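You operate a simulated robot arm through the tools that you are given. There is no shell and no other tool. Be economical: measure what you need, move in short steps, check, and stop when the job is done.

Carry out the task below with a simulated robot arm. There is one attempt and no reset: what you move stays moved.

TASK
Put the clear cup in the rinse tank. Then switch the dryer switch on. Then turn the black time knob to 5. Then put the bath cleaner bottle on the top of the service chest. Then open the seal drawer, take the white tape on the counter and put it away in the inside of the seal drawer, then shut the drawer. Then put the yellow meter on the steel bench away on the top of the steel table. The order counts. Set down upright: clear cup, bath cleaner bottle.

The check looks at the end state, three seconds after you hand in, the way a careful person would. Anything else that was tipped, shoved, dropped, spilled or broken makes it a failure. Lids that push on must go on centred and level and be pressed home; caps that screw on are set level and turned clockwise until they are tight.

THE ROBOT
A 6-joint arm with a two-finger parallel gripper on a trunk, on a base that drives. Base frame: it is fixed to the floor where the robot stands at the start and does not move with it; the origin is under the middle of the robot, x ahead of it, y to its left, z up. Readings come in mm, degrees, newtons and seconds.
With the tool pointing down near the work surface it reaches from about 300 to 800 mm from the robot's upright axis, wherever it stands. Its first joint turns from -166.0 to 166.0 degrees. Places, roughly: bath cleaner bottle [500, -1250, 1000]; black time knob [800, 1300, 900]; clear cup (7x7x10 cm) [1900, 100, 900]; dryer switch [1500, 900, 900]; inside of the seal drawer [1300, 700, 500]; rinse tank [200, -1600, 600]; seal drawer [1300, 600, 500]; top of the service chest [1900, 200, 900]; top of the steel table [-500, 2800, 900]; white tape (6x6x3 cm) [700, -1100, 900]; yellow meter [750, 2000, 1000]. Payload 3.43 kg.
The TCP is the grasp point between the finger pads, 34 mm short of the fingertips. In the tool frame z runs along the fingers and y along their closing line. The gripper opens to 128 mm. The fingers are 24 mm wide and 12 mm thick; the gripper's body (48 by 130 mm) begins 96 mm behind the TCP.
Orientation is told as [roll, pitch, yaw] about the base's x, y, z axes, in that order, counted from this pose: with the fingers straight down and closing along the base's y, the tool's x points along the base's -x, its y along +y and its z along -z.

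THE INTERFACE
- The arm moves only by the tool arm_command. Its argument "moves" is a list of rows, each a list of 7 numbers: the shift along the tool's x, y, z in m, then the turn, a rotation vector about the tool's x, y, z in degrees, then the finger opening in m, from 0 to 0.128. In form: [[x, y, z, rx, ry, rz, grip], ...]. A call has 1 to 8 rows; each row is the pose to reach, as a shift and turn from the pose commanded when the call began, along the tool's axes at that moment. A row lasts 0.2 s, in which the tool goes at most 50 mm and 8.6 degrees; a call with a longer step from one row to the next is refused whole, and so is a gripper value outside its range. A pose out of reach is approached as far as the arm can. The call stops where the force on the tool passes 40 N (or 10 N more than at its start, if that is more) or the arm is blocked; 0.2 s more then pass. Each finger travels about 45 mm/s and halts on what it meets, pressing with about 27 N; the grip force reading is that of the motor and also rises with nothing between the fingers. The clock runs only during rows and for 0.2 s after the last one: add rows that repeat a pose to give the fingers time. It gives the time, the measured TCP pose, the force on the tool (base axes), the opening and the grip force at its end, in the units of the frame above (readings bear some noise), with the torque about the TCP (base axes, N m) and any sound that the robot's microphone picked up.
- Cameras (640 x 400 px; columns grow to the right, rows downward): "scene" is now at [22.4, 138, 1525.2]; the picture's right is [-0.32, -0.95, 0.00], its down [-0.52, 0.18, -0.83] and it looks along [0.79, -0.27, -0.55] (base axes); focal length 288 px, centre (320, 200). "wrist" rides on the gripper at [76, -11, -160] in the tool frame; the picture's right is [0.15, 0.99, 0.00], its down [-0.88, 0.13, -0.46] and it looks along [-0.45, 0.07, 0.89] (tool axes); focal length 234 px, centre (320, 200). There is no depth. A picture from a camera that has moved, and an enlarged one, comes with that camera's place and axes in the base frame and with its lens.
- snapshot(camera): a new picture of that camera. It takes no simulated time.
- base_move(legs): drives the robot by 1 to 6 legs, each [ahead, turn to the left] in mm and degrees, along the robot's own axes; the way and the turn of a leg run together, so that a leg with both is an arc; at most 1500 mm and 180 degrees a leg. The arm and the cameras ride along, it lands a little off, and it stops where it bumps. It gives what a move gives.
- pan_tilt(pan, tilt): turns the head with the scene camera to pan (to the left, within 155 degrees either way) and tilt (down, from -29 to 69), counted from straight ahead of the robot. It gives what a move gives.
- zoom(camera, box): a new picture of the part [left, top, right, bottom] of that camera's present view, enlarged. It takes no simulated time.
- close_job(): hands the job in; it is judged then, once.

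Work in short steps. Places have to be worked out from the pictures, the camera data and where the tool is seen: move nearer, look again, correct. Check each grasp and each placing, and mend what went wrong. You have 186 turns and 156 pictures in all, those below and enlarged ones among them. Open the gripper and draw the arm clear of the work before you hand the job in, unless the task says otherwise.

The tools are called after "Request:" by a JSON object that holds its "method" and its "body". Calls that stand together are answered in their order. arm_command: Moves the arm, as the interface text tells. Its arguments: {"type":"object","properties":{"moves":{"type":"array","items":{"type":"array","items":{"type":"number"}}}},"required":["moves"]} The other tools are called the same way: base_move (legs) drives the base; pan_tilt (pan, tilt) turns the head that bears the scene camera; snapshot (camera) takes a picture; zoom (camera, box) takes an enlarged picture of a part of a camera's view; close_job () hands the job in.

At the start:

```text
clock: 0.0
position: [368.1, -72.1, 1129.2]
ee_rot: [-0.1, -0.1, 0.0]
wrist_force: [0.3, -1.2, -0.7]
ft_torque: [-0.04, 0.01, 0.0]
gripper_width: 127.8
gripper_force: 0.1
robot x, y, heading: [-0.6, 7.3, -0.0]
head pan, tilt: [-18.9, 33.4]
```

scene: 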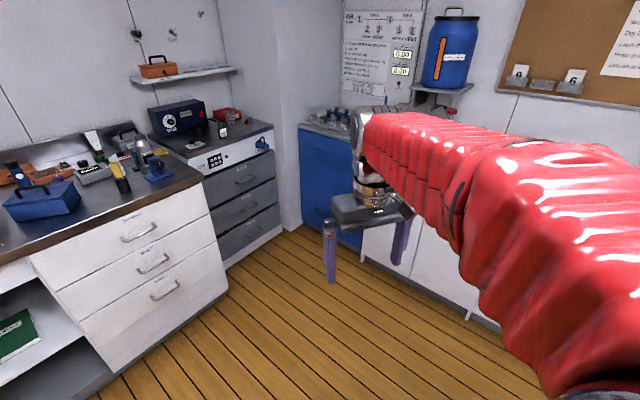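
wrist: 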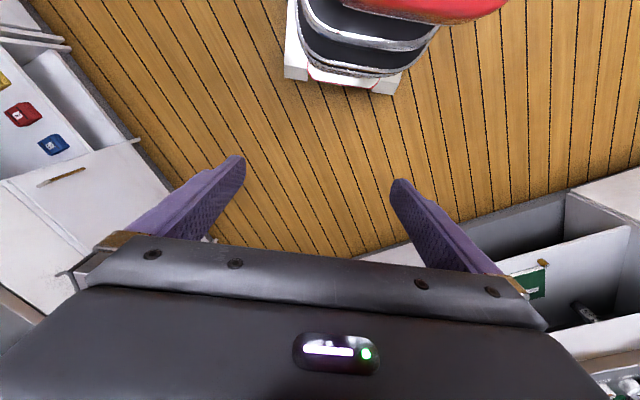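

The arm blocks part of the view; I look around by turning the head.

Request:
{"method": "pan_tilt", "body": {"pan": 20, "tilt": 25}}

Request:
{"method": "snapshot", "body": {"camera": "scene"}}

Request:
{"method": "pan_tilt", "body": {"pan": 75, "tilt": 25}}

Request:
{"method": "snapshot", "body": {"camera": "scene"}}

Request:
{"method": "pan_tilt", "body": {"pan": -75, "tilt": 30}}

Request:
{"method": "snapshot", "body": {"camera": "scene"}}

Request:
{"method": "pan_tilt", "body": {"pan": 130, "tilt": 25}}

Request:
{"method": "snapshot", "body": {"camera": "scene"}}

```text
clock: 1.1
position: [368.0, -70.2, 1129.3]
ee_rot: [-0.1, 0.0, -0.1]
wrist_force: [-0.8, -0.4, -0.4]
ft_torque: [0.01, -0.03, -0.02]
gripper_width: 127.9
gripper_force: 0.1
robot x, y, heading: [-2.3, 10.9, -0.3]
head pan, tilt: [20.0, 25.0]
```

```text
153 pictures are left
camera scene: at [25.0, 198.3, 1538.5], right [0.34, -0.94, 0.0], down [-0.4, -0.14, -0.91], along [0.85, 0.31, -0.42], focal length 288 px, centre (320, 200)
```

scene: 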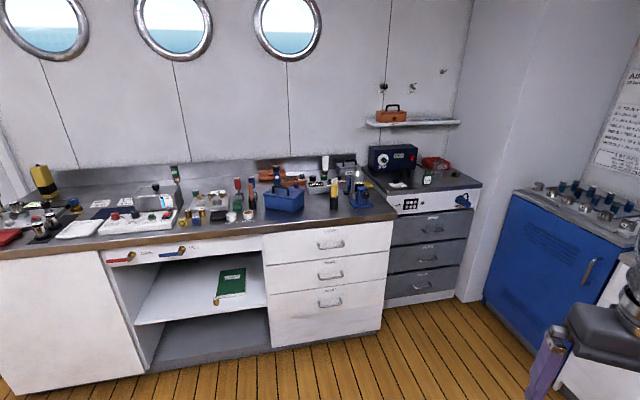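

```text
clock: 2.3
position: [368.3, -70.8, 1128.0]
ee_rot: [0.0, 0.0, -0.2]
wrist_force: [-0.6, 0.5, 0.7]
ft_torque: [0.0, -0.02, -0.01]
gripper_width: 127.9
gripper_force: 0.1
robot x, y, heading: [0.2, 11.0, 0.1]
head pan, tilt: [75.0, 25.0]
```

```text
152 pictures are left
camera scene: at [-37.7, 255.9, 1538.6], right [0.97, -0.26, 0.0], down [-0.11, -0.41, -0.91], along [0.24, 0.88, -0.42], focal length 288 px, centre (320, 200)
```

scene: 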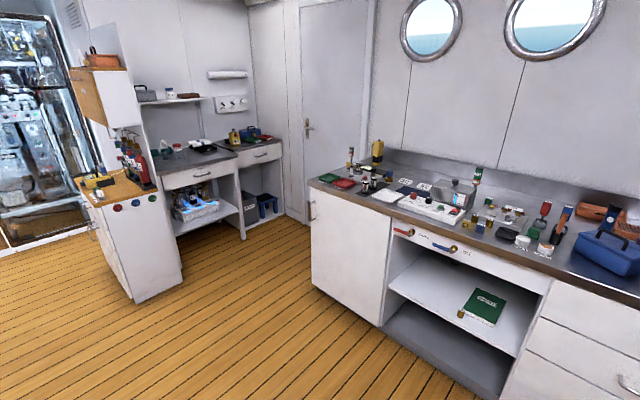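

```text
clock: 4.6
position: [368.0, -71.7, 1129.2]
ee_rot: [0.0, 0.1, -0.2]
wrist_force: [-0.1, 0.1, 0.3]
ft_torque: [0.0, 0.0, -0.03]
gripper_width: 128.2
gripper_force: 0.1
robot x, y, heading: [-1.3, 9.0, -0.0]
head pan, tilt: [-75.0, 30.0]
```

```text
151 pictures are left
camera scene: at [-38.2, 79.5, 1530.6], right [-0.97, -0.26, 0.0], down [-0.13, 0.48, -0.87], along [0.22, -0.84, -0.5], focal length 288 px, centre (320, 200)
```

scene: 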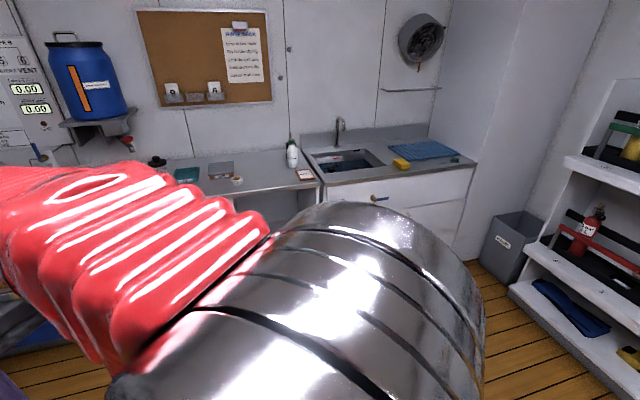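

```text
clock: 7.6
position: [368.4, -71.7, 1129.6]
ee_rot: [0.0, 0.0, -0.1]
wrist_force: [0.7, -0.3, -0.2]
ft_torque: [0.0, -0.01, 0.0]
gripper_width: 127.8
gripper_force: 0.0
robot x, y, heading: [1.0, 9.3, 0.1]
head pan, tilt: [130.0, 25.0]
```

```text
150 pictures are left
camera scene: at [-120.8, 237.5, 1538.6], right [0.77, 0.64, 0.0], down [0.27, -0.32, -0.91], along [-0.58, 0.69, -0.42], focal length 288 px, centre (320, 200)
```

scene: 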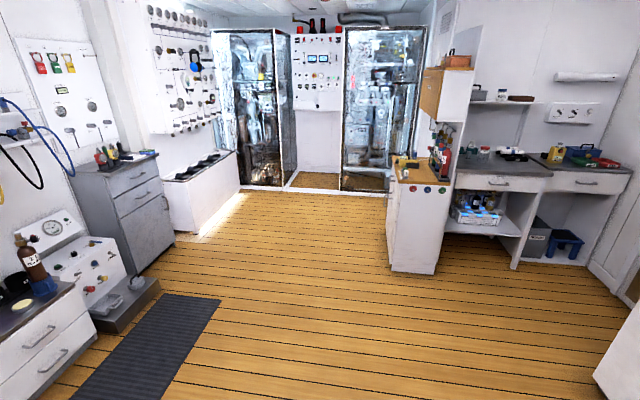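

First the chest: I look there for the clear cup.

Request:
{"method": "pan_tilt", "body": {"pan": 5, "tilt": 20}}

Request:
{"method": "zoom", "body": {"camera": "scene", "box": [240, 100, 480, 250]}}

Request:
{"method": "zoom", "body": {"camera": "scene", "box": [0, 50, 320, 250]}}

```text
clock: 9.7
position: [368.5, -71.0, 1127.5]
ee_rot: [0.0, 0.0, 0.0]
wrist_force: [0.2, -0.4, -0.5]
ft_torque: [-0.01, 0.0, 0.01]
gripper_width: 127.9
gripper_force: 0.1
robot x, y, heading: [0.8, 9.6, 0.0]
head pan, tilt: [5.0, 20.0]
```

```text
2.67 times, centred on (360, 175) of scene
camera zoom: at [31.1, 175.0, 1546.6], right [0.09, -1.0, 0.0], down [-0.34, -0.03, -0.94], along [0.94, 0.08, -0.34], focal length 768 px, centre (213, 267)
```

zoom: 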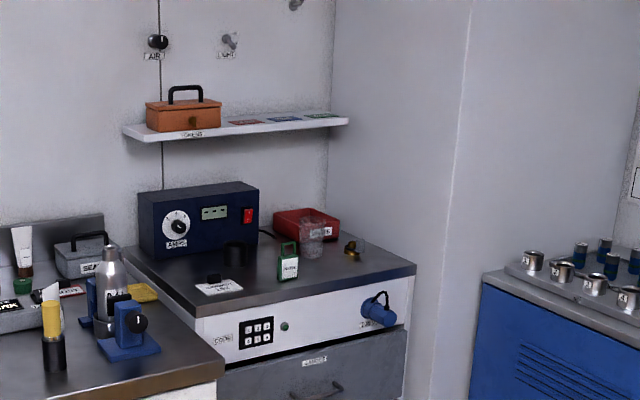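

```text
2.00 times, centred on (160, 150) of scene
camera zoom: at [31.1, 175.0, 1546.6], right [0.09, -1.0, 0.0], down [-0.34, -0.03, -0.94], along [0.94, 0.08, -0.34], focal length 576 px, centre (640, 300)
```

zoom: 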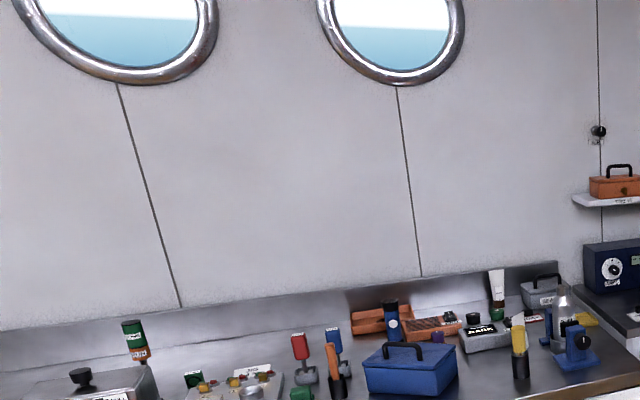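

The room's wall is turned about 30° from my heading; the cup stands near (1900, 85) on the grey chest. I drive to about (1274, -135) facing the chest.

Request:
{"method": "base_move", "body": {"legs": [[0, -6.5], [1200, 0], [0, 36.5]]}}

Request:
{"method": "pan_tilt", "body": {"pan": 10, "tilt": 40}}

Request:
{"method": "snapshot", "body": {"camera": "scene"}}

Request:
{"method": "snapshot", "body": {"camera": "wrist"}}

```text
clock: 20.6
position: [1554.5, -21.2, 1128.2]
ee_rot: [-0.1, 0.0, 28.6]
wrist_force: [0.2, -0.2, 0.4]
ft_torque: [-0.01, 0.02, 0.01]
gripper_width: 127.9
gripper_force: 0.0
robot x, y, heading: [1200.5, -140.8, 28.2]
head pan, tilt: [5.0, 20.0]
```

```text
clock: 21.5
position: [1556.1, -21.3, 1129.3]
ee_rot: [-0.1, 0.1, 28.6]
wrist_force: [0.0, -0.6, 0.9]
ft_torque: [0.02, -0.02, -0.03]
gripper_width: 128.1
gripper_force: 0.1
robot x, y, heading: [1200.4, -143.0, 28.0]
head pan, tilt: [10.0, 40.0]
```

```text
147 pictures are left
camera scene: at [1139.2, 20.2, 1515.3], right [0.62, -0.78, 0.0], down [-0.5, -0.4, -0.77], along [0.6, 0.48, -0.64], focal length 288 px, centre (320, 200)
```

scene: 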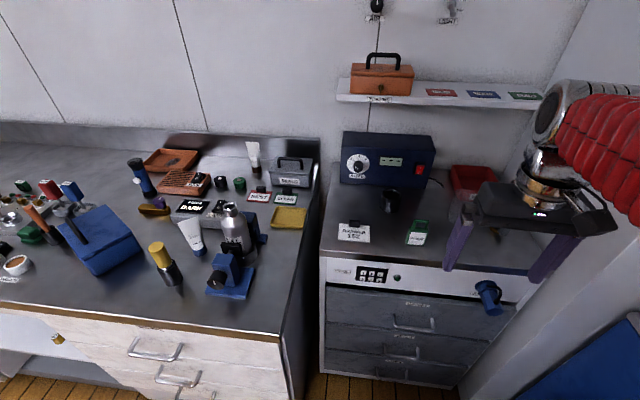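

```text
146 pictures are left
camera wrist: at [1494.2, -68.8, 1289.5], right [-0.6, 0.8, 0.0], down [0.71, 0.54, 0.46], along [0.36, 0.27, -0.89], focal length 234 px, centre (320, 200)
```

wrist: 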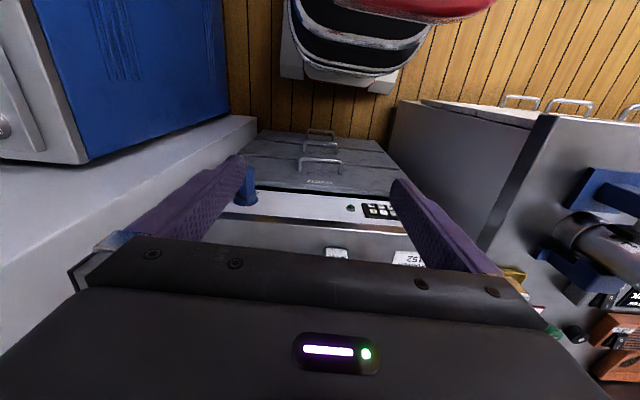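

The gripper hides the cup. I move the tool ahead 200 and right 75 mm at this height and look with the wrist camera.

Request:
{"method": "arm_command", "body": {"moves": [[-0.045, -0.018, 0, 0, 0, 0, 0.128], [-0.09, -0.036, 0, 0, 0, 0, 0.128], [-0.135, -0.054, 0, 0, 0, 0, 0.128], [-0.18, -0.075, 0, 0, 0, 0, 0.128], [-0.2, -0.075, 0, 0, 0, 0, 0.128]]}}

Request:
{"method": "snapshot", "body": {"camera": "wrist"}}

Request:
{"method": "snapshot", "body": {"camera": "scene"}}

```text
clock: 22.7
position: [1768.5, 7.9, 1129.4]
ee_rot: [0.0, -0.1, 28.5]
wrist_force: [-0.2, 0.9, -0.4]
ft_torque: [0.0, -0.02, -0.03]
gripper_width: 128.2
gripper_force: 0.0
robot x, y, heading: [1198.2, -144.0, 28.4]
head pan, tilt: [10.0, 40.0]
```

```text
145 pictures are left
camera wrist: at [1707.0, -39.3, 1289.8], right [-0.6, 0.8, 0.0], down [0.71, 0.54, 0.46], along [0.36, 0.27, -0.89], focal length 234 px, centre (320, 200)
```

wrist: 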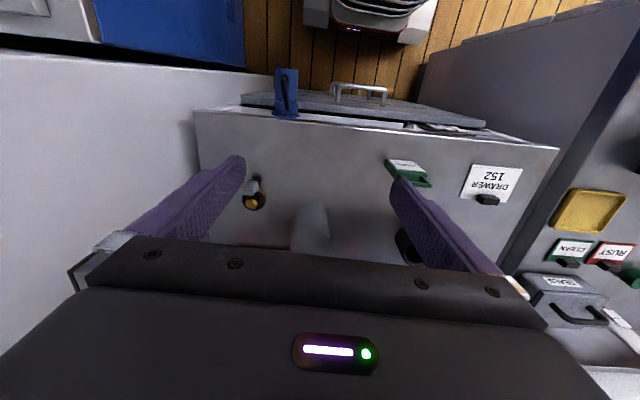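

```text
144 pictures are left
camera scene: at [1139.2, 20.2, 1515.2], right [0.62, -0.78, 0.0], down [-0.5, -0.4, -0.77], along [0.6, 0.48, -0.64], focal length 288 px, centre (320, 200)
```

scene: 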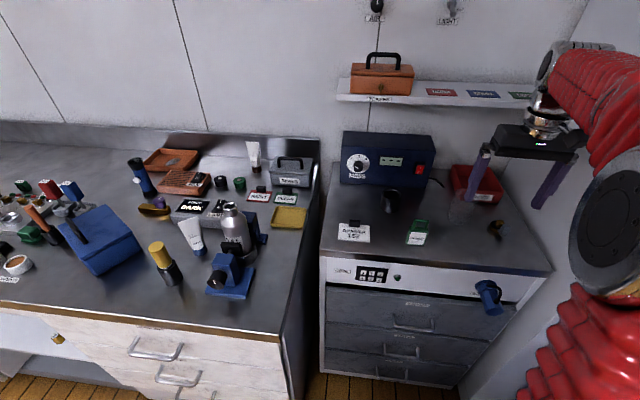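

The cup is faintly visible in both views; I zoom for accurate triangulation.

Request:
{"method": "zoom", "body": {"camera": "scene", "box": [400, 140, 560, 240]}}

Request:
{"method": "zoom", "body": {"camera": "wrist", "box": [230, 160, 420, 270]}}

```text
4.00 times, centred on (480, 190) of scene
camera zoom: at [1139.2, 20.2, 1515.2], right [0.62, -0.78, 0.0], down [-0.5, -0.4, -0.77], along [0.6, 0.48, -0.64], focal length 1153 px, centre (-320, 240)
```

zoom: 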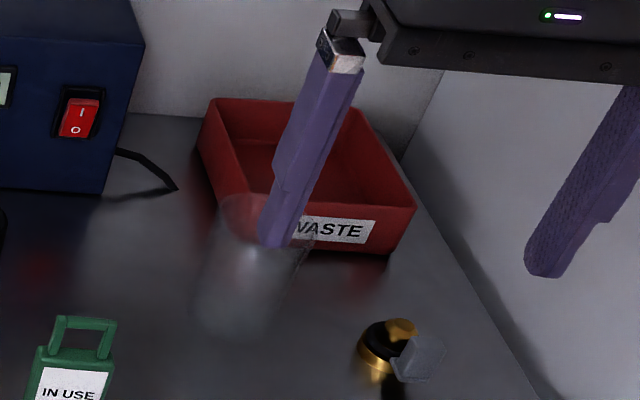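

```text
3.37 times, centred on (325, 215) of wrist
camera zoom: at [1707.0, -39.3, 1289.8], right [-0.6, 0.8, 0.0], down [0.71, 0.54, 0.46], along [0.36, 0.27, -0.89], focal length 789 px, centre (303, 150)
```

zoom: 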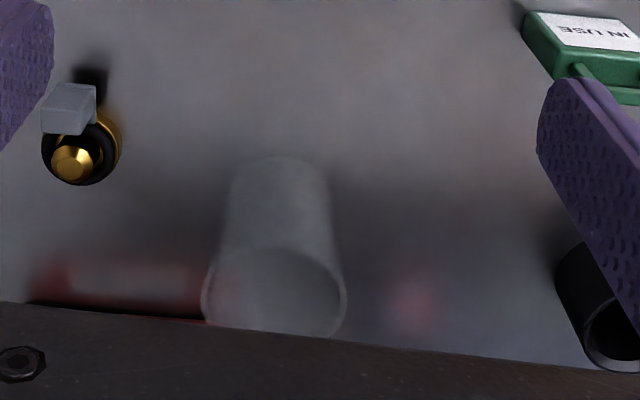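

Triangulated cup rim centre ≈ (1904, 92, 985). I move over it (159 ahead, 9 left) and check before descending.

Request:
{"method": "arm_command", "body": {"moves": [[-0.045, 0.003, 0, 0, 0, 0, 0.128], [-0.09, 0.006, 0, 0, 0, 0, 0.128], [-0.135, 0.009, 0, 0, 0, 0, 0.128], [-0.159, 0.009, 0, 0, 0, 0, 0.128], [-0.159, 0.009, 0.03, 0, 0, 0, 0.128], [-0.159, 0.009, 0.06, 0, 0, 0, 0.128]]}}

Request:
{"method": "snapshot", "body": {"camera": "wrist"}}

Request:
{"method": "zoom", "body": {"camera": "scene", "box": [400, 120, 600, 245]}}

```text
clock: 24.1
position: [1902.3, 91.6, 1068.4]
ee_rot: [-0.1, 0.1, 28.7]
wrist_force: [0.9, 0.7, 0.5]
ft_torque: [-0.03, -0.01, 0.0]
gripper_width: 128.1
gripper_force: 0.0
robot x, y, heading: [1197.9, -139.7, 28.4]
head pan, tilt: [10.0, 40.0]
```

```text
141 pictures are left
camera wrist: at [1841.0, 44.0, 1229.2], right [-0.6, 0.8, 0.0], down [0.71, 0.54, 0.46], along [0.36, 0.27, -0.89], focal length 234 px, centre (320, 200)
```

wrist: 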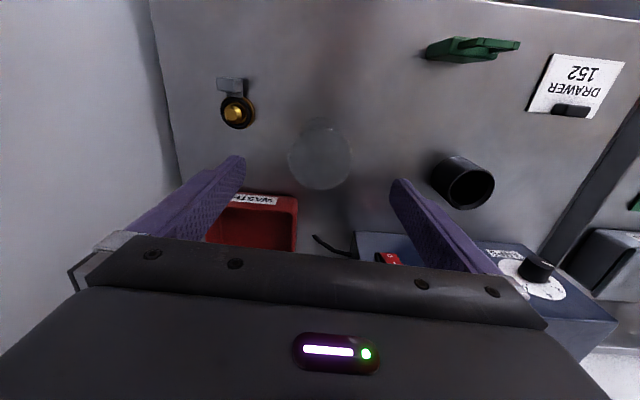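

```text
3.20 times, centred on (500, 182) of scene
camera zoom: at [1139.6, 20.5, 1515.2], right [0.62, -0.78, 0.0], down [-0.5, -0.4, -0.77], along [0.6, 0.48, -0.64], focal length 922 px, centre (-256, 256)
```

zoom: 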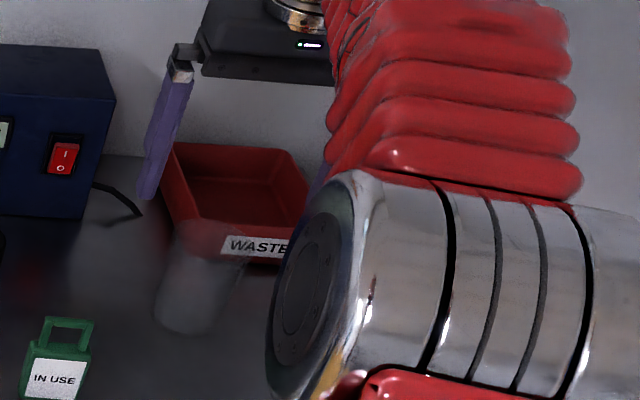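

The cup is centred between the fingers. I descend to z≈940 and close.

Request:
{"method": "arm_command", "body": {"moves": [[0, 0, 0.04, 0, 0, 0, 0.128], [0, 0, 0.08, 0, 0, 0, 0.128], [0, 0, 0.11, 0, 0, 0, 0.128], [0, 0, 0.128, 0, 0, 0, 0.128], [0, 0, 0.128, 0, 0, 0, 0.1], [0, 0, 0.128, 0, 0, 0, 0.08], [0, 0, 0.128, 0, 0, 0, 0.066], [0, 0, 0.128, 0, 0, 0, 0.06]]}}

Request:
{"method": "arm_command", "body": {"moves": [[0, 0, 0, 0, 0, 0, 0.055], [0, 0, 0, 0, 0, 0, 0.05], [0, 0, 0, 0, 0, 0, 0.05]]}}

Request:
{"method": "snapshot", "body": {"camera": "wrist"}}

```text
clock: 25.9
position: [1904.2, 91.1, 939.3]
ee_rot: [0.1, 0.0, 28.6]
wrist_force: [0.8, 0.9, 0.3]
ft_torque: [0.02, 0.03, 0.01]
gripper_width: 66.8
gripper_force: 21.9
robot x, y, heading: [1196.4, -145.3, 28.3]
head pan, tilt: [10.0, 40.0]
```

```text
clock: 26.7
position: [1905.1, 91.1, 939.7]
ee_rot: [0.0, 0.0, 28.6]
wrist_force: [0.3, -0.5, -0.5]
ft_torque: [0.01, -0.03, -0.01]
gripper_width: 66.6
gripper_force: 26.9
robot x, y, heading: [1198.3, -140.8, 28.5]
head pan, tilt: [10.0, 40.0]
```

```text
139 pictures are left
camera wrist: at [1842.0, 43.6, 1101.5], right [-0.6, 0.8, 0.0], down [0.71, 0.54, 0.46], along [0.36, 0.27, -0.89], focal length 234 px, centre (320, 200)
```

wrist: 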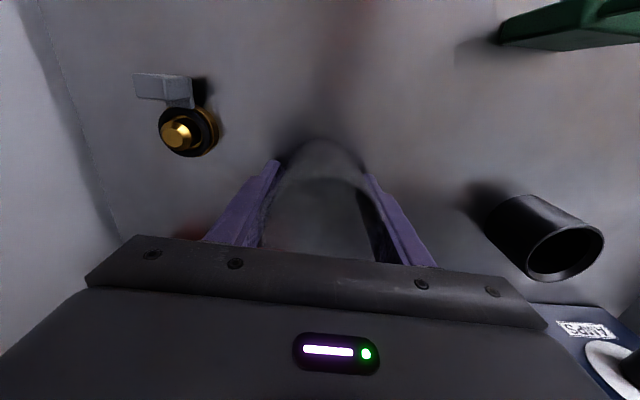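

The cup is held at 66.6 mm. I lift it and draw back toward the robot.

Request:
{"method": "arm_command", "body": {"moves": [[0, 0, -0.04, 0, 0, 0, 0.05], [0, 0, -0.08, 0, 0, 0, 0.05], [0, 0, -0.12, 0, 0, 0, 0.05], [0, 0, -0.16, 0, 0, 0, 0.05], [0, 0, -0.2, 0, 0, 0, 0.05]]}}

Request:
{"method": "arm_command", "body": {"moves": [[0.045, 0, 0, 0, 0, 0, 0.05], [0.09, 0, 0, 0, 0, 0, 0.05], [0.135, 0.01, 0, 0, 0, 0, 0.05], [0.18, 0.02, 0, 0, 0, 0, 0.05], [0.225, 0.03, 0, 0, 0, 0, 0.05], [0.27, 0.04, 0, 0, 0, 0, 0.05], [0.31, 0.05, 0, 0, 0, 0, 0.05], [0.35, 0.06, 0, 0, 0, 0, 0.05]]}}

Request:
{"method": "snapshot", "body": {"camera": "wrist"}}

```text
clock: 27.9
position: [1900.8, 91.1, 1130.0]
ee_rot: [0.0, 0.2, 28.5]
wrist_force: [0.1, 0.3, -1.2]
ft_torque: [-0.03, 0.02, 0.0]
gripper_width: 64.8
gripper_force: 27.1
out of reach, approached as far as the arm can: row 5
robot x, y, heading: [1197.6, -143.1, 28.2]
head pan, tilt: [10.0, 40.0]
```

```text
clock: 29.7
position: [1561.7, -23.4, 1128.9]
ee_rot: [-0.1, 0.0, 28.6]
wrist_force: [0.1, 0.4, -0.3]
ft_torque: [0.01, 0.03, -0.01]
gripper_width: 64.6
gripper_force: 26.6
robot x, y, heading: [1199.7, -143.5, 28.2]
head pan, tilt: [10.0, 40.0]
```

```text
138 pictures are left
camera wrist: at [1500.9, -70.8, 1289.1], right [-0.6, 0.8, 0.0], down [0.71, 0.54, 0.46], along [0.36, 0.27, -0.89], focal length 234 px, centre (320, 200)
```

wrist: 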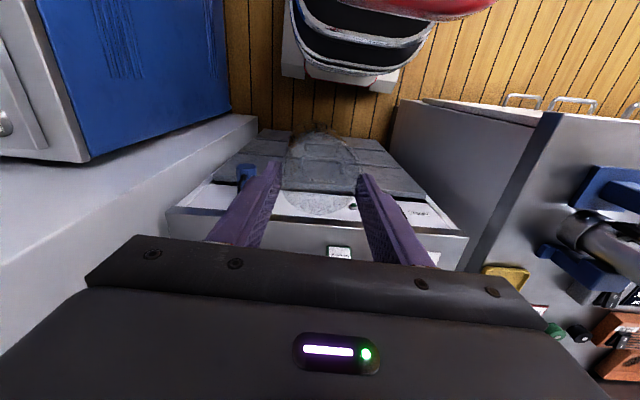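

The cup is held. I reverse along the room and turn right to face the sink (basin about (213, -1545)).

Request:
{"method": "base_move", "body": {"legs": [[0, 4.4], [-800, 0], [-760, 0], [0, -92.6]]}}

Request:
{"method": "pan_tilt", "body": {"pan": 0, "tilt": 40}}

Request:
{"method": "snapshot", "body": {"camera": "scene"}}

Request:
{"method": "snapshot", "body": {"camera": "wrist"}}

```text
clock: 46.4
position: [11.1, -1354.7, 1129.7]
ee_rot: [0.1, 0.0, -59.8]
wrist_force: [-0.4, 0.7, -1.6]
ft_torque: [-0.01, -0.01, -0.02]
gripper_width: 64.0
gripper_force: 26.7
robot x, y, heading: [-91.6, -974.7, -59.5]
head pan, tilt: [10.0, 40.0]
```

```text
clock: 47.1
position: [11.9, -1355.5, 1129.4]
ee_rot: [0.0, 0.0, -59.6]
wrist_force: [-0.6, 0.2, -1.1]
ft_torque: [-0.02, -0.01, 0.01]
gripper_width: 63.9
gripper_force: 27.4
robot x, y, heading: [-86.9, -976.3, -59.4]
head pan, tilt: [0.0, 40.0]
```

```text
137 pictures are left
camera scene: at [60.4, -921.2, 1515.2], right [-0.86, -0.51, 0.0], down [-0.33, 0.55, -0.77], along [0.39, -0.66, -0.64], focal length 288 px, centre (320, 200)
```

scene: 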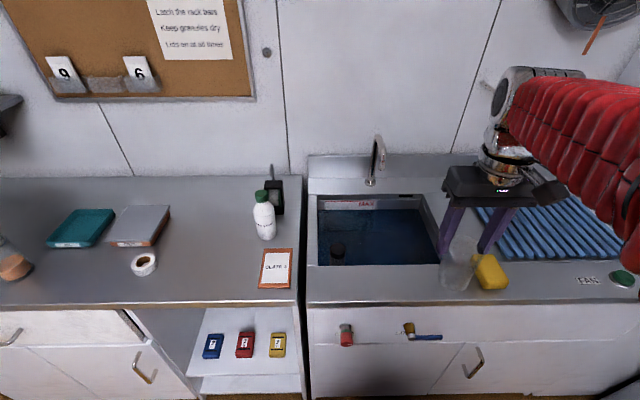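

```text
136 pictures are left
camera wrist: at [-36.9, -1296.4, 1289.8], right [0.78, 0.62, 0.0], down [0.56, -0.7, 0.46], along [0.28, -0.36, -0.89], focal length 234 px, centre (320, 200)
```

wrist: 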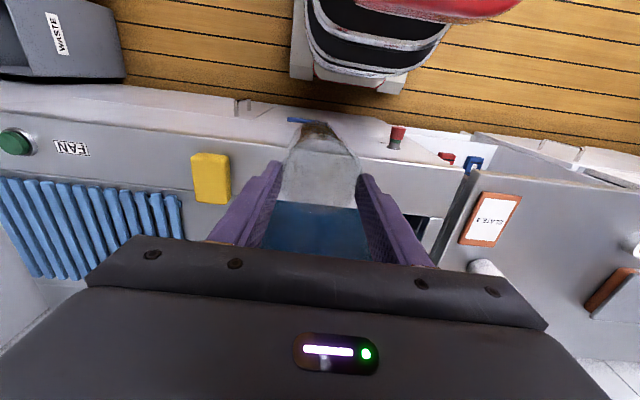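

I zoom into the tank and the cup's grip.

Request:
{"method": "zoom", "body": {"camera": "scene", "box": [290, 150, 530, 300]}}

Request:
{"method": "zoom", "body": {"camera": "wrist", "box": [220, 100, 440, 280]}}

```text
2.67 times, centred on (410, 225) of scene
camera zoom: at [60.4, -921.2, 1515.2], right [-0.86, -0.51, 0.0], down [-0.33, 0.55, -0.77], along [0.39, -0.66, -0.64], focal length 768 px, centre (80, 133)
```

zoom: 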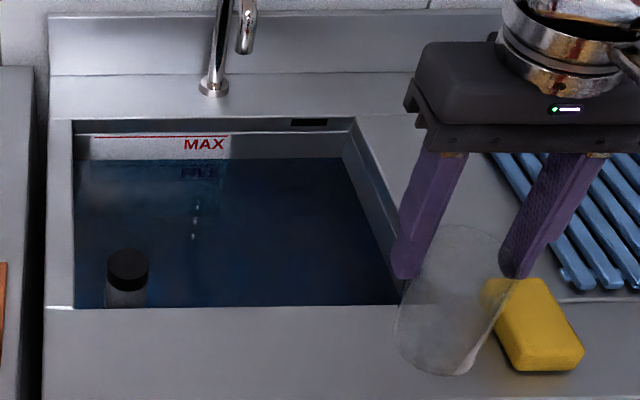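

```text
2.22 times, centred on (330, 190) of wrist
camera zoom: at [-36.9, -1296.4, 1289.8], right [0.78, 0.62, 0.0], down [0.56, -0.7, 0.46], along [0.28, -0.36, -0.89], focal length 520 px, centre (298, 222)
```

zoom: 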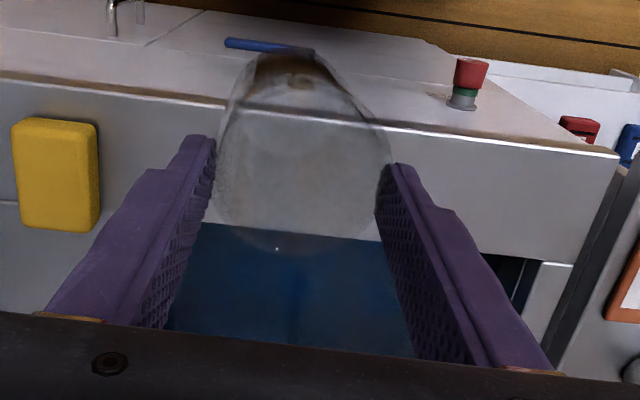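

The cup is creeping down in the fingers, so I act promptly: move over the tank's middle-right (245 ahead, 56 left).

Request:
{"method": "arm_command", "body": {"moves": [[-0.041, 0.01, 0, 0, 0, 0, 0.05], [-0.082, 0.02, 0, 0, 0, 0, 0.05], [-0.123, 0.03, 0, 0, 0, 0, 0.05], [-0.164, 0.04, 0, 0, 0, 0, 0.05], [-0.205, 0.05, 0, 0, 0, 0, 0.05], [-0.245, 0.056, 0, 0, 0, 0, 0.05], [-0.245, 0.056, 0.03, 0, 0, 0, 0.05], [-0.245, 0.056, 0.07, 0, 0, 0, 0.05]]}}

Request:
{"method": "zoom", "body": {"camera": "scene", "box": [290, 100, 530, 300]}}

Request:
{"method": "snapshot", "body": {"camera": "wrist"}}

```text
clock: 48.9
position: [182.7, -1539.9, 1058.5]
ee_rot: [0.0, 0.0, -59.7]
wrist_force: [-0.1, -0.1, -0.8]
ft_torque: [-0.01, 0.0, 0.01]
gripper_width: 64.0
gripper_force: 27.6
robot x, y, heading: [-87.2, -982.6, -59.4]
head pan, tilt: [0.0, 40.0]
```

```text
2.00 times, centred on (410, 200) of scene
camera zoom: at [60.5, -921.5, 1515.2], right [-0.86, -0.51, 0.0], down [-0.33, 0.55, -0.77], along [0.39, -0.66, -0.64], focal length 576 px, centre (140, 200)
```

zoom: 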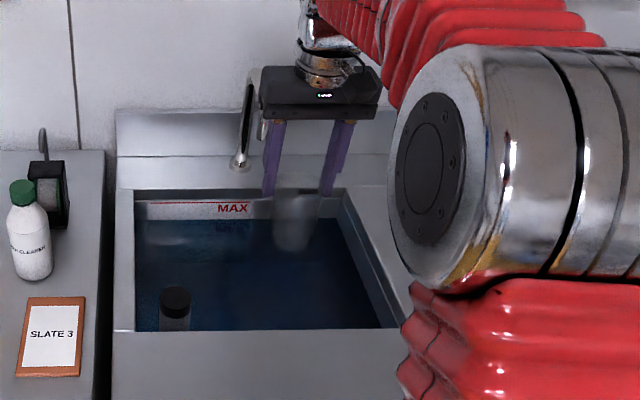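

```text
132 pictures are left
camera wrist: at [134.0, -1480.9, 1220.0], right [0.78, 0.62, 0.0], down [0.56, -0.7, 0.46], along [0.28, -0.36, -0.89], focal length 234 px, centre (320, 200)
```

wrist: 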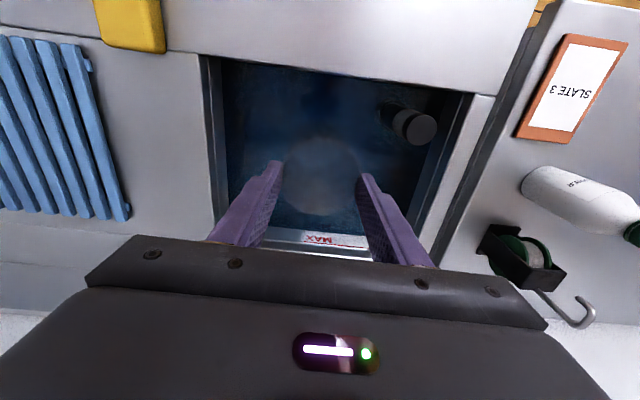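

The cup hangs over the water, clear of tank walls and tap. I lower step by step.

Request:
{"method": "arm_command", "body": {"moves": [[0, 0, 0.04, 0, 0, 0, 0.05], [0, 0, 0.08, 0, 0, 0, 0.05], [0, 0, 0.12, 0, 0, 0, 0.05], [0, 0, 0.16, 0, 0, 0, 0.05], [0, 0, 0.2, 0, 0, 0, 0.05], [0, 0, 0.24, 0, 0, 0, 0.05]]}}

Request:
{"method": "zoom", "body": {"camera": "scene", "box": [290, 150, 530, 300]}}

Request:
{"method": "snapshot", "body": {"camera": "wrist"}}

```text
clock: 50.3
position: [182.5, -1537.8, 818.9]
ee_rot: [0.0, 0.1, -59.8]
wrist_force: [0.2, -0.2, 0.0]
ft_torque: [0.0, 0.01, 0.0]
gripper_width: 63.8
gripper_force: 27.3
robot x, y, heading: [-89.0, -978.7, -59.5]
head pan, tilt: [0.0, 40.0]
```

```text
2.67 times, centred on (410, 225) of scene
camera zoom: at [60.5, -921.5, 1515.2], right [-0.86, -0.51, 0.0], down [-0.33, 0.55, -0.77], along [0.39, -0.66, -0.64], focal length 768 px, centre (80, 133)
```

zoom: 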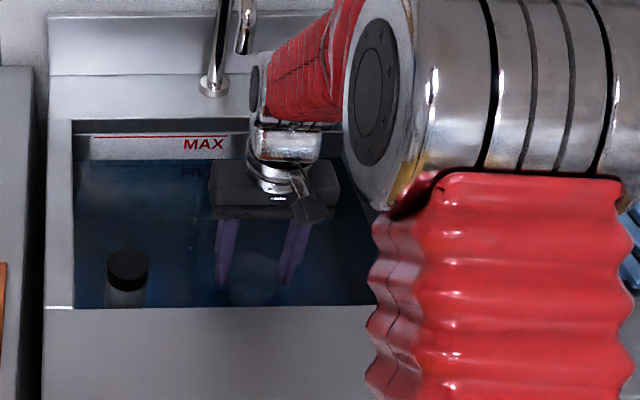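

```text
130 pictures are left
camera wrist: at [134.3, -1480.0, 978.5], right [0.78, 0.62, 0.0], down [0.56, -0.7, 0.46], along [0.28, -0.36, -0.89], focal length 234 px, centre (320, 200)
```

wrist: 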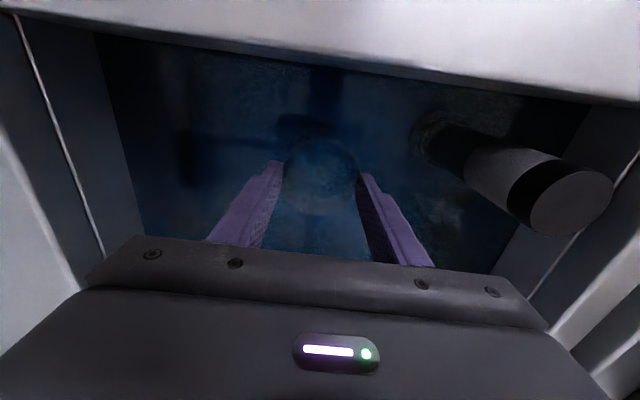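

Still free of contact. I keep lowering in smaller steps, watching the force.

Request:
{"method": "arm_command", "body": {"moves": [[0, 0, 0.015, 0, 0, 0, 0.05], [0, 0, 0.03, 0, 0, 0, 0.05], [0, 0, 0.045, 0, 0, 0, 0.05], [0, 0, 0.06, 0, 0, 0, 0.05]]}}

Request:
{"method": "zoom", "body": {"camera": "wrist", "box": [180, 60, 460, 260]}}

```text
clock: 51.3
position: [183.2, -1539.6, 762.0]
ee_rot: [-0.2, -0.1, -59.7]
wrist_force: [-7.4, -1.2, 22.9]
ft_torque: [0.03, 0.45, 0.04]
gripper_width: 63.9
gripper_force: 26.9
robot x, y, heading: [-88.0, -978.3, -59.4]
head pan, tilt: [0.0, 40.0]
```

```text
2.00 times, centred on (320, 160) of wrist
camera zoom: at [134.0, -1480.8, 921.7], right [0.78, 0.62, 0.0], down [0.55, -0.69, 0.46], along [0.29, -0.36, -0.89], focal length 468 px, centre (320, 280)
```

zoom: 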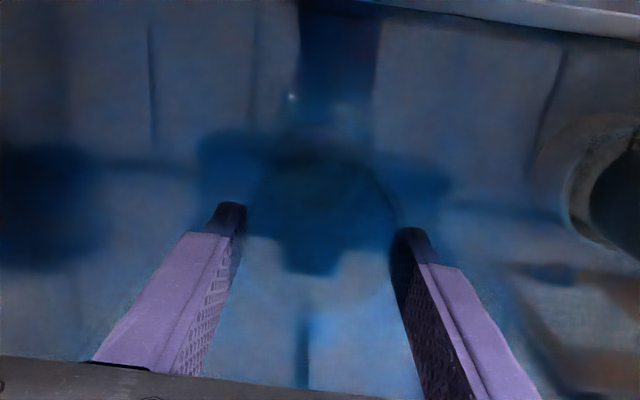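

Upward force 23 N: the cup bottom has met the tank floor. I ease up 2 mm and open moderately.

Request:
{"method": "arm_command", "body": {"moves": [[0, 0, -0.003, 0, 0, 0, 0.05], [0, 0, -0.003, 0, 0, 0, 0.064], [0, 0, -0.003, 0, 0, 0, 0.07], [0, 0, -0.003, 0, 0, 0, 0.08], [0, 0, -0.003, 0, 0, 0, 0.09], [0, 0, -0.003, 0, 0, 0, 0.095], [0, 0, -0.003, 0, 0, 0, 0.095]]}}

Request:
{"method": "zoom", "body": {"camera": "wrist", "box": [180, 60, 460, 260]}}

```text
clock: 52.9
position: [182.5, -1538.1, 761.4]
ee_rot: [0.0, 0.0, -59.8]
wrist_force: [-0.2, 0.4, -0.3]
ft_torque: [-0.03, 0.03, 0.01]
gripper_width: 95.0
gripper_force: 0.0
robot x, y, heading: [-85.0, -977.3, -59.6]
head pan, tilt: [0.0, 40.0]
```

```text
2.00 times, centred on (320, 160) of wrist
camera zoom: at [134.4, -1480.3, 922.9], right [0.78, 0.62, 0.0], down [0.56, -0.7, 0.46], along [0.28, -0.36, -0.89], focal length 468 px, centre (320, 280)
```

zoom: 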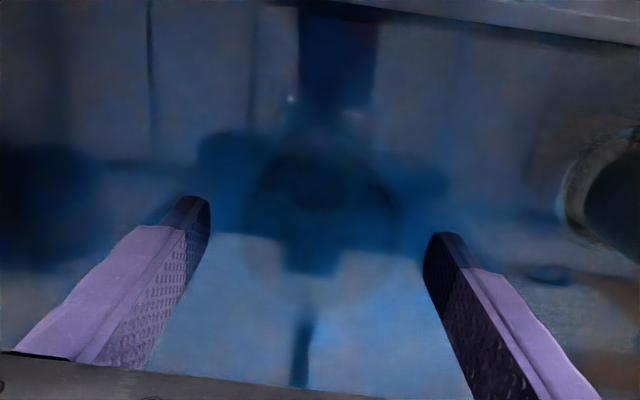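

The cup seems to stand free. I raise the arm and check.

Request:
{"method": "arm_command", "body": {"moves": [[0, 0, -0.03, 0, 0, 0, 0.095], [0, 0, -0.07, 0, 0, 0, 0.095], [0, 0, -0.11, 0, 0, 0, 0.095], [0, 0, -0.16, 0, 0, 0, 0.095], [0, 0, -0.21, 0, 0, 0, 0.095], [0, 0, -0.26, 0, 0, 0, 0.095], [0, 0, -0.31, 0, 0, 0, 0.095], [0, 0, -0.36, 0, 0, 0, 0.095]]}}

Request:
{"method": "zoom", "body": {"camera": "wrist", "box": [180, 50, 460, 250]}}

Request:
{"method": "zoom", "body": {"camera": "scene", "box": [290, 150, 530, 300]}}

```text
clock: 54.7
position: [184.0, -1539.1, 1119.4]
ee_rot: [-0.1, 0.1, -59.8]
wrist_force: [0.4, 0.8, 0.3]
ft_torque: [0.02, 0.0, 0.04]
gripper_width: 94.9
gripper_force: 0.1
robot x, y, heading: [-85.5, -981.0, -59.4]
head pan, tilt: [0.0, 40.0]
```

```text
2.00 times, centred on (320, 150) of wrist
camera zoom: at [135.4, -1481.2, 1280.6], right [0.78, 0.62, 0.0], down [0.56, -0.7, 0.45], along [0.28, -0.35, -0.89], focal length 468 px, centre (320, 300)
```

zoom: 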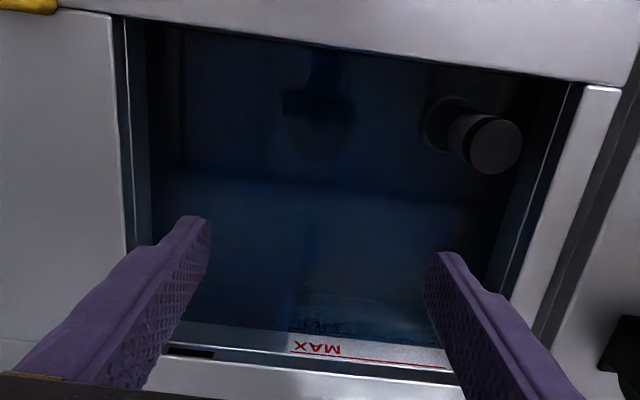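

```text
2.67 times, centred on (410, 225) of scene
camera zoom: at [60.6, -921.6, 1515.2], right [-0.86, -0.51, 0.0], down [-0.33, 0.56, -0.77], along [0.39, -0.66, -0.64], focal length 768 px, centre (80, 133)
```

zoom: 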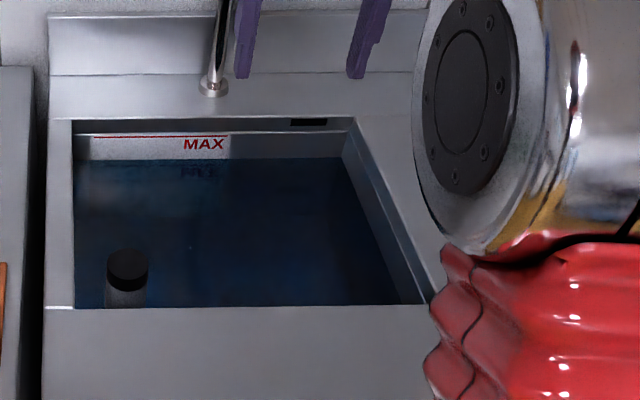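

The cup is hard to see in the water; I zoom tightly to verify it.

Request:
{"method": "zoom", "body": {"camera": "wrist", "box": [280, 70, 380, 150]}}

Request:
{"method": "zoom", "body": {"camera": "scene", "box": [340, 200, 440, 265]}}

```text
5.00 times, centred on (330, 110) of wrist
camera zoom: at [135.4, -1481.2, 1280.6], right [0.78, 0.62, 0.0], down [0.56, -0.7, 0.45], along [0.28, -0.35, -0.89], focal length 1171 px, centre (270, 650)
```

zoom: 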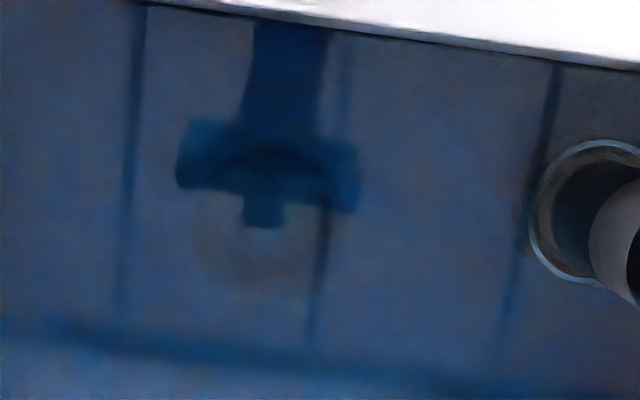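

```text
6.15 times, centred on (390, 232) of scene
camera zoom: at [60.6, -921.6, 1515.2], right [-0.86, -0.51, 0.0], down [-0.33, 0.56, -0.77], along [0.39, -0.66, -0.64], focal length 1773 px, centre (-111, 0)
```

zoom: 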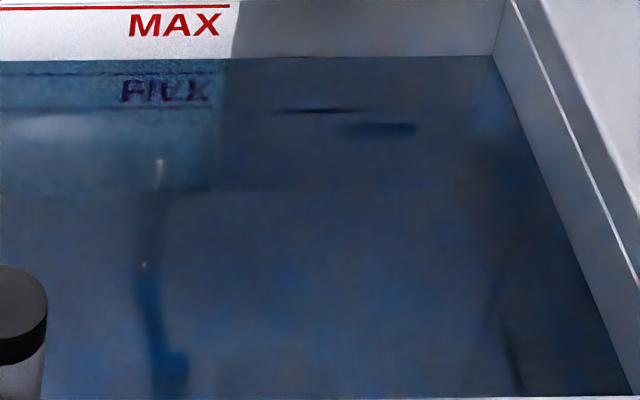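

A round rim is seen at the right place, so the cup stands upright. Next the switch: I retract the arm, then drive toward the white counter.

Request:
{"method": "arm_command", "body": {"moves": [[0.045, -0.01, 0, 0, 0, 0, 0.095], [0.09, -0.02, 0, 0, 0, 0, 0.095], [0.135, -0.03, 0, 0, 0, 0, 0.095], [0.18, -0.04, 0, 0, 0, 0, 0.095], [0.22, -0.05, -0.02, 0, 0, 0, 0.095], [0.25, -0.05, -0.04, 0, 0, 0, 0.095], [0.25, -0.05, -0.08, 0, 0, 0, 0.095]]}}

Request:
{"method": "base_move", "body": {"legs": [[0, 125], [1430, 0], [0, -35.5]]}}

Request:
{"method": "pan_tilt", "body": {"pan": 15, "tilt": 30}}

Request:
{"method": "snapshot", "body": {"camera": "scene"}}

```text
clock: 56.3
position: [13.9, -1346.7, 1200.9]
ee_rot: [-0.1, 0.0, -59.8]
wrist_force: [-0.3, -0.8, 0.3]
ft_torque: [0.04, 0.01, 0.03]
gripper_width: 95.1
gripper_force: 0.0
robot x, y, heading: [-88.8, -979.3, -59.7]
head pan, tilt: [0.0, 40.0]
```

```text
clock: 75.7
position: [838.4, 435.2, 1199.9]
ee_rot: [0.0, -0.1, 30.7]
wrist_force: [-0.1, 0.0, 0.2]
ft_torque: [-0.04, 0.0, 0.02]
gripper_width: 95.3
gripper_force: 0.1
robot x, y, heading: [462.3, 338.1, 30.8]
head pan, tilt: [0.0, 40.0]
```

```text
clock: 76.5
position: [837.9, 437.2, 1201.0]
ee_rot: [0.0, 0.0, 30.8]
wrist_force: [-0.3, 0.3, -0.3]
ft_torque: [0.02, 0.01, 0.03]
gripper_width: 95.2
gripper_force: 0.1
robot x, y, heading: [465.3, 342.1, 30.8]
head pan, tilt: [15.0, 30.0]
```

```text
123 pictures are left
camera scene: at [397.0, 506.5, 1530.5], right [0.72, -0.7, 0.0], down [-0.35, -0.36, -0.87], along [0.6, 0.62, -0.5], focal length 288 px, centre (320, 200)
```

scene: 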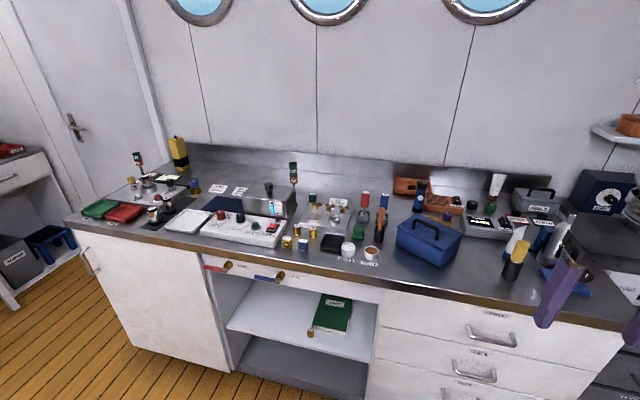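

I zoom on the counter to read labels.

Request:
{"method": "zoom", "body": {"camera": "scene", "box": [160, 150, 400, 300]}}

Request:
{"method": "zoom", "body": {"camera": "scene", "box": [360, 160, 600, 310]}}

Request:
{"method": "zoom", "body": {"camera": "scene", "box": [380, 280, 572, 400]}}

```text
2.67 times, centred on (280, 225) of scene
camera zoom: at [397.0, 506.5, 1530.5], right [0.72, -0.7, 0.0], down [-0.35, -0.36, -0.87], along [0.6, 0.62, -0.5], focal length 768 px, centre (427, 133)
```

zoom: 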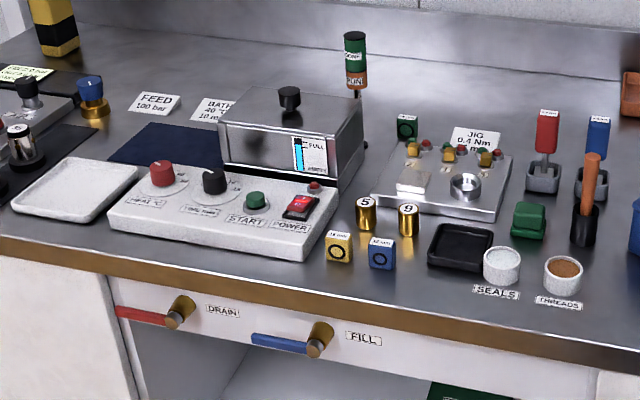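

```text
2.67 times, centred on (480, 235) of scene
camera zoom: at [397.0, 506.5, 1530.5], right [0.72, -0.7, 0.0], down [-0.35, -0.36, -0.87], along [0.6, 0.62, -0.5], focal length 768 px, centre (-107, 107)
```

zoom: 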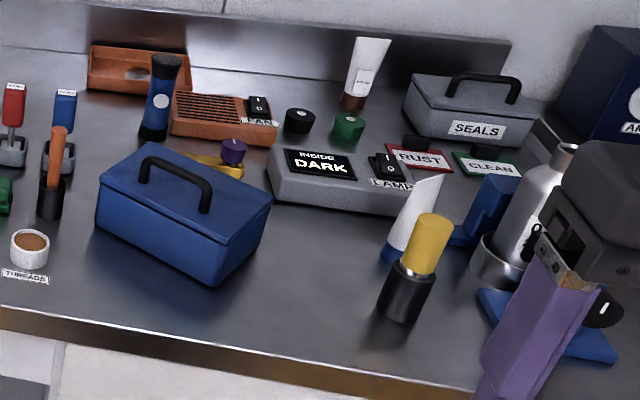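

```text
3.33 times, centred on (476, 340) of scene
camera zoom: at [397.0, 506.5, 1530.5], right [0.72, -0.7, 0.0], down [-0.35, -0.36, -0.87], along [0.6, 0.62, -0.5], focal length 961 px, centre (-200, -267)
```

zoom: 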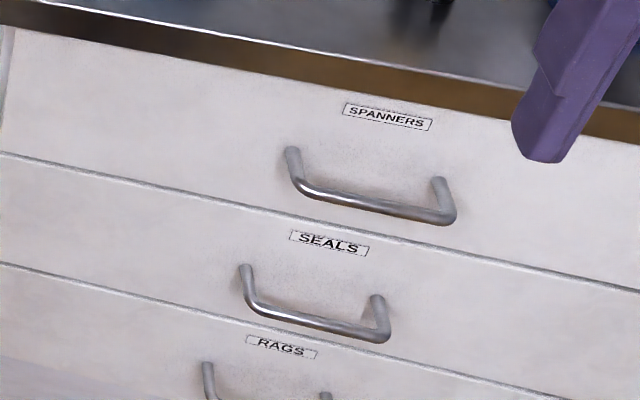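

The SEALS drawer is the middle white one; the dryer rocker is on the orange block at the back; the time knob is on the white control box. I drive 270 mm closer to reach the switch and look.

Request:
{"method": "base_move", "body": {"legs": [[270, 0]]}}

Request:
{"method": "pan_tilt", "body": {"pan": 0, "tilt": 45}}

Request:
{"method": "snapshot", "body": {"camera": "scene"}}

Request:
{"method": "snapshot", "body": {"camera": "wrist"}}

```text
clock: 78.8
position: [1069.4, 577.4, 1201.4]
ee_rot: [-0.1, -0.1, 31.1]
wrist_force: [0.2, -0.2, 0.5]
ft_torque: [-0.03, -0.02, 0.0]
gripper_width: 95.0
gripper_force: 0.1
robot x, y, heading: [697.1, 480.7, 31.2]
head pan, tilt: [15.0, 30.0]
```

```text
clock: 79.6
position: [1070.9, 577.9, 1201.5]
ee_rot: [0.0, 0.0, 31.0]
wrist_force: [0.2, -0.4, 0.2]
ft_torque: [-0.01, 0.02, -0.01]
gripper_width: 95.2
gripper_force: 0.1
robot x, y, heading: [699.1, 473.1, 31.3]
head pan, tilt: [0.0, 45.0]
```

```text
119 pictures are left
camera scene: at [635.2, 622.7, 1508.0], right [0.52, -0.85, 0.0], down [-0.6, -0.37, -0.71], along [0.6, 0.37, -0.71], focal length 288 px, centre (320, 200)
```

scene: 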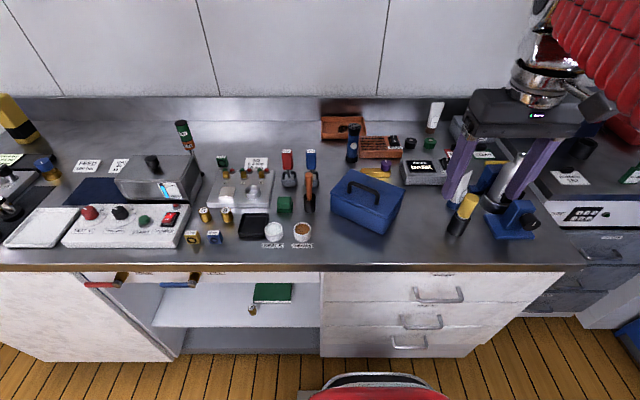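

```text
118 pictures are left
camera wrist: at [1010.1, 527.4, 1362.4], right [-0.63, 0.77, 0.0], down [0.69, 0.57, 0.46], along [0.35, 0.29, -0.89], focal length 234 px, centre (320, 200)
```

wrist: 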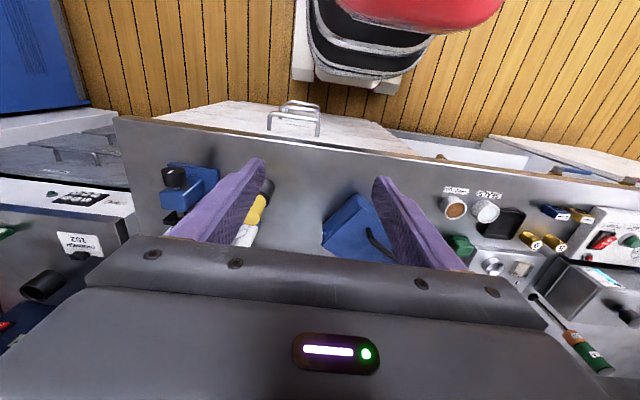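

The base is near its closest. I zoom on the dryer rocker from here.

Request:
{"method": "zoom", "body": {"camera": "scene", "box": [340, 110, 436, 170]}}

```text
6.67 times, centred on (388, 140) of scene
camera zoom: at [635.2, 622.7, 1508.0], right [0.52, -0.85, 0.0], down [-0.6, -0.37, -0.71], along [0.6, 0.37, -0.71], focal length 1921 px, centre (-133, 600)
```

zoom: 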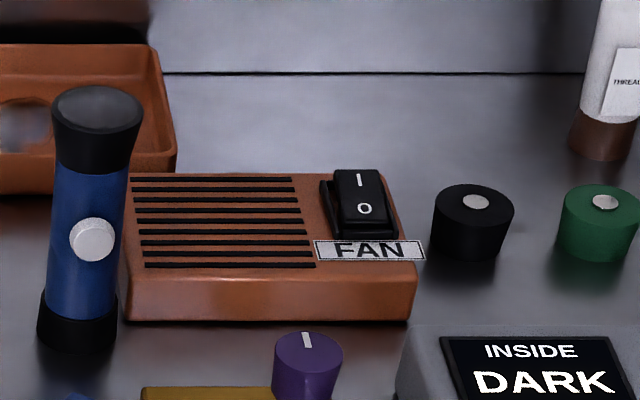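

The FAN rocker on the orange dryer block sits near (1516, 856, 945), about 900 mm away, so I pitch the tool forward about 50° while advancing, fingers closed, high above things.

Request:
{"method": "arm_command", "body": {"moves": [[-0.04, 0, 0, 0, -8.3, 0, 0.08], [-0.08, 0, 0, 0, -16.6, 0, 0.06], [-0.12, 0, 0, 0, -25, 0, 0.04], [-0.16, 0, 0, 0, -33.3, 0, 0.02], [-0.2, 0, 0, 0, -41.6, 0, 0], [-0.24, 0, 0, 0, -50, 0, 0], [-0.24, 0, 0, 0, -50, 0, 0]]}}

Request:
{"method": "snapshot", "body": {"camera": "wrist"}}

Request:
{"method": "snapshot", "body": {"camera": "scene"}}

```text
clock: 81.2
position: [1273.9, 702.5, 1200.5]
ee_rot: [0.0, -50.1, 31.0]
wrist_force: [0.2, -0.1, -0.3]
ft_torque: [0.02, -0.03, -0.01]
gripper_width: 0.1
gripper_force: 26.7
robot x, y, heading: [697.9, 478.6, 31.5]
head pan, tilt: [0.0, 45.0]
```

```text
116 pictures are left
camera wrist: at [1133.1, 603.2, 1245.8], right [-0.59, 0.8, -0.11], down [0.12, 0.22, 0.97], along [0.8, 0.56, -0.23], focal length 234 px, centre (320, 200)
```

wrist: 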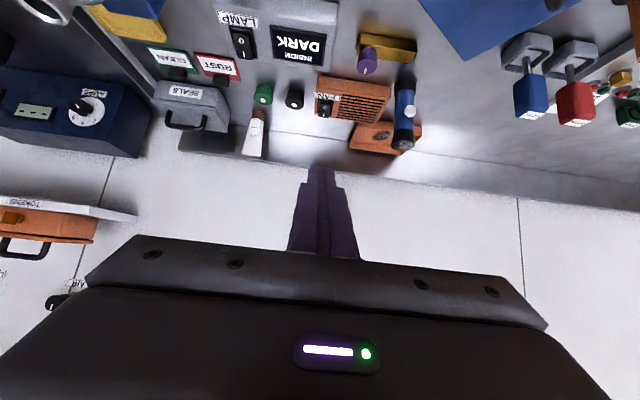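

```text
115 pictures are left
camera scene: at [635.3, 622.7, 1508.0], right [0.52, -0.85, 0.0], down [-0.6, -0.37, -0.71], along [0.6, 0.37, -0.71], focal length 288 px, centre (320, 200)
```

scene: 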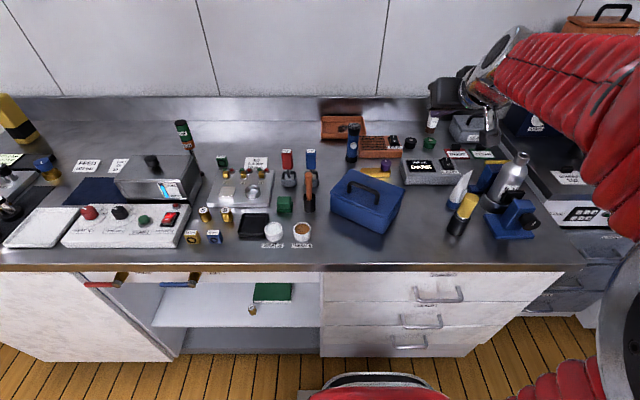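

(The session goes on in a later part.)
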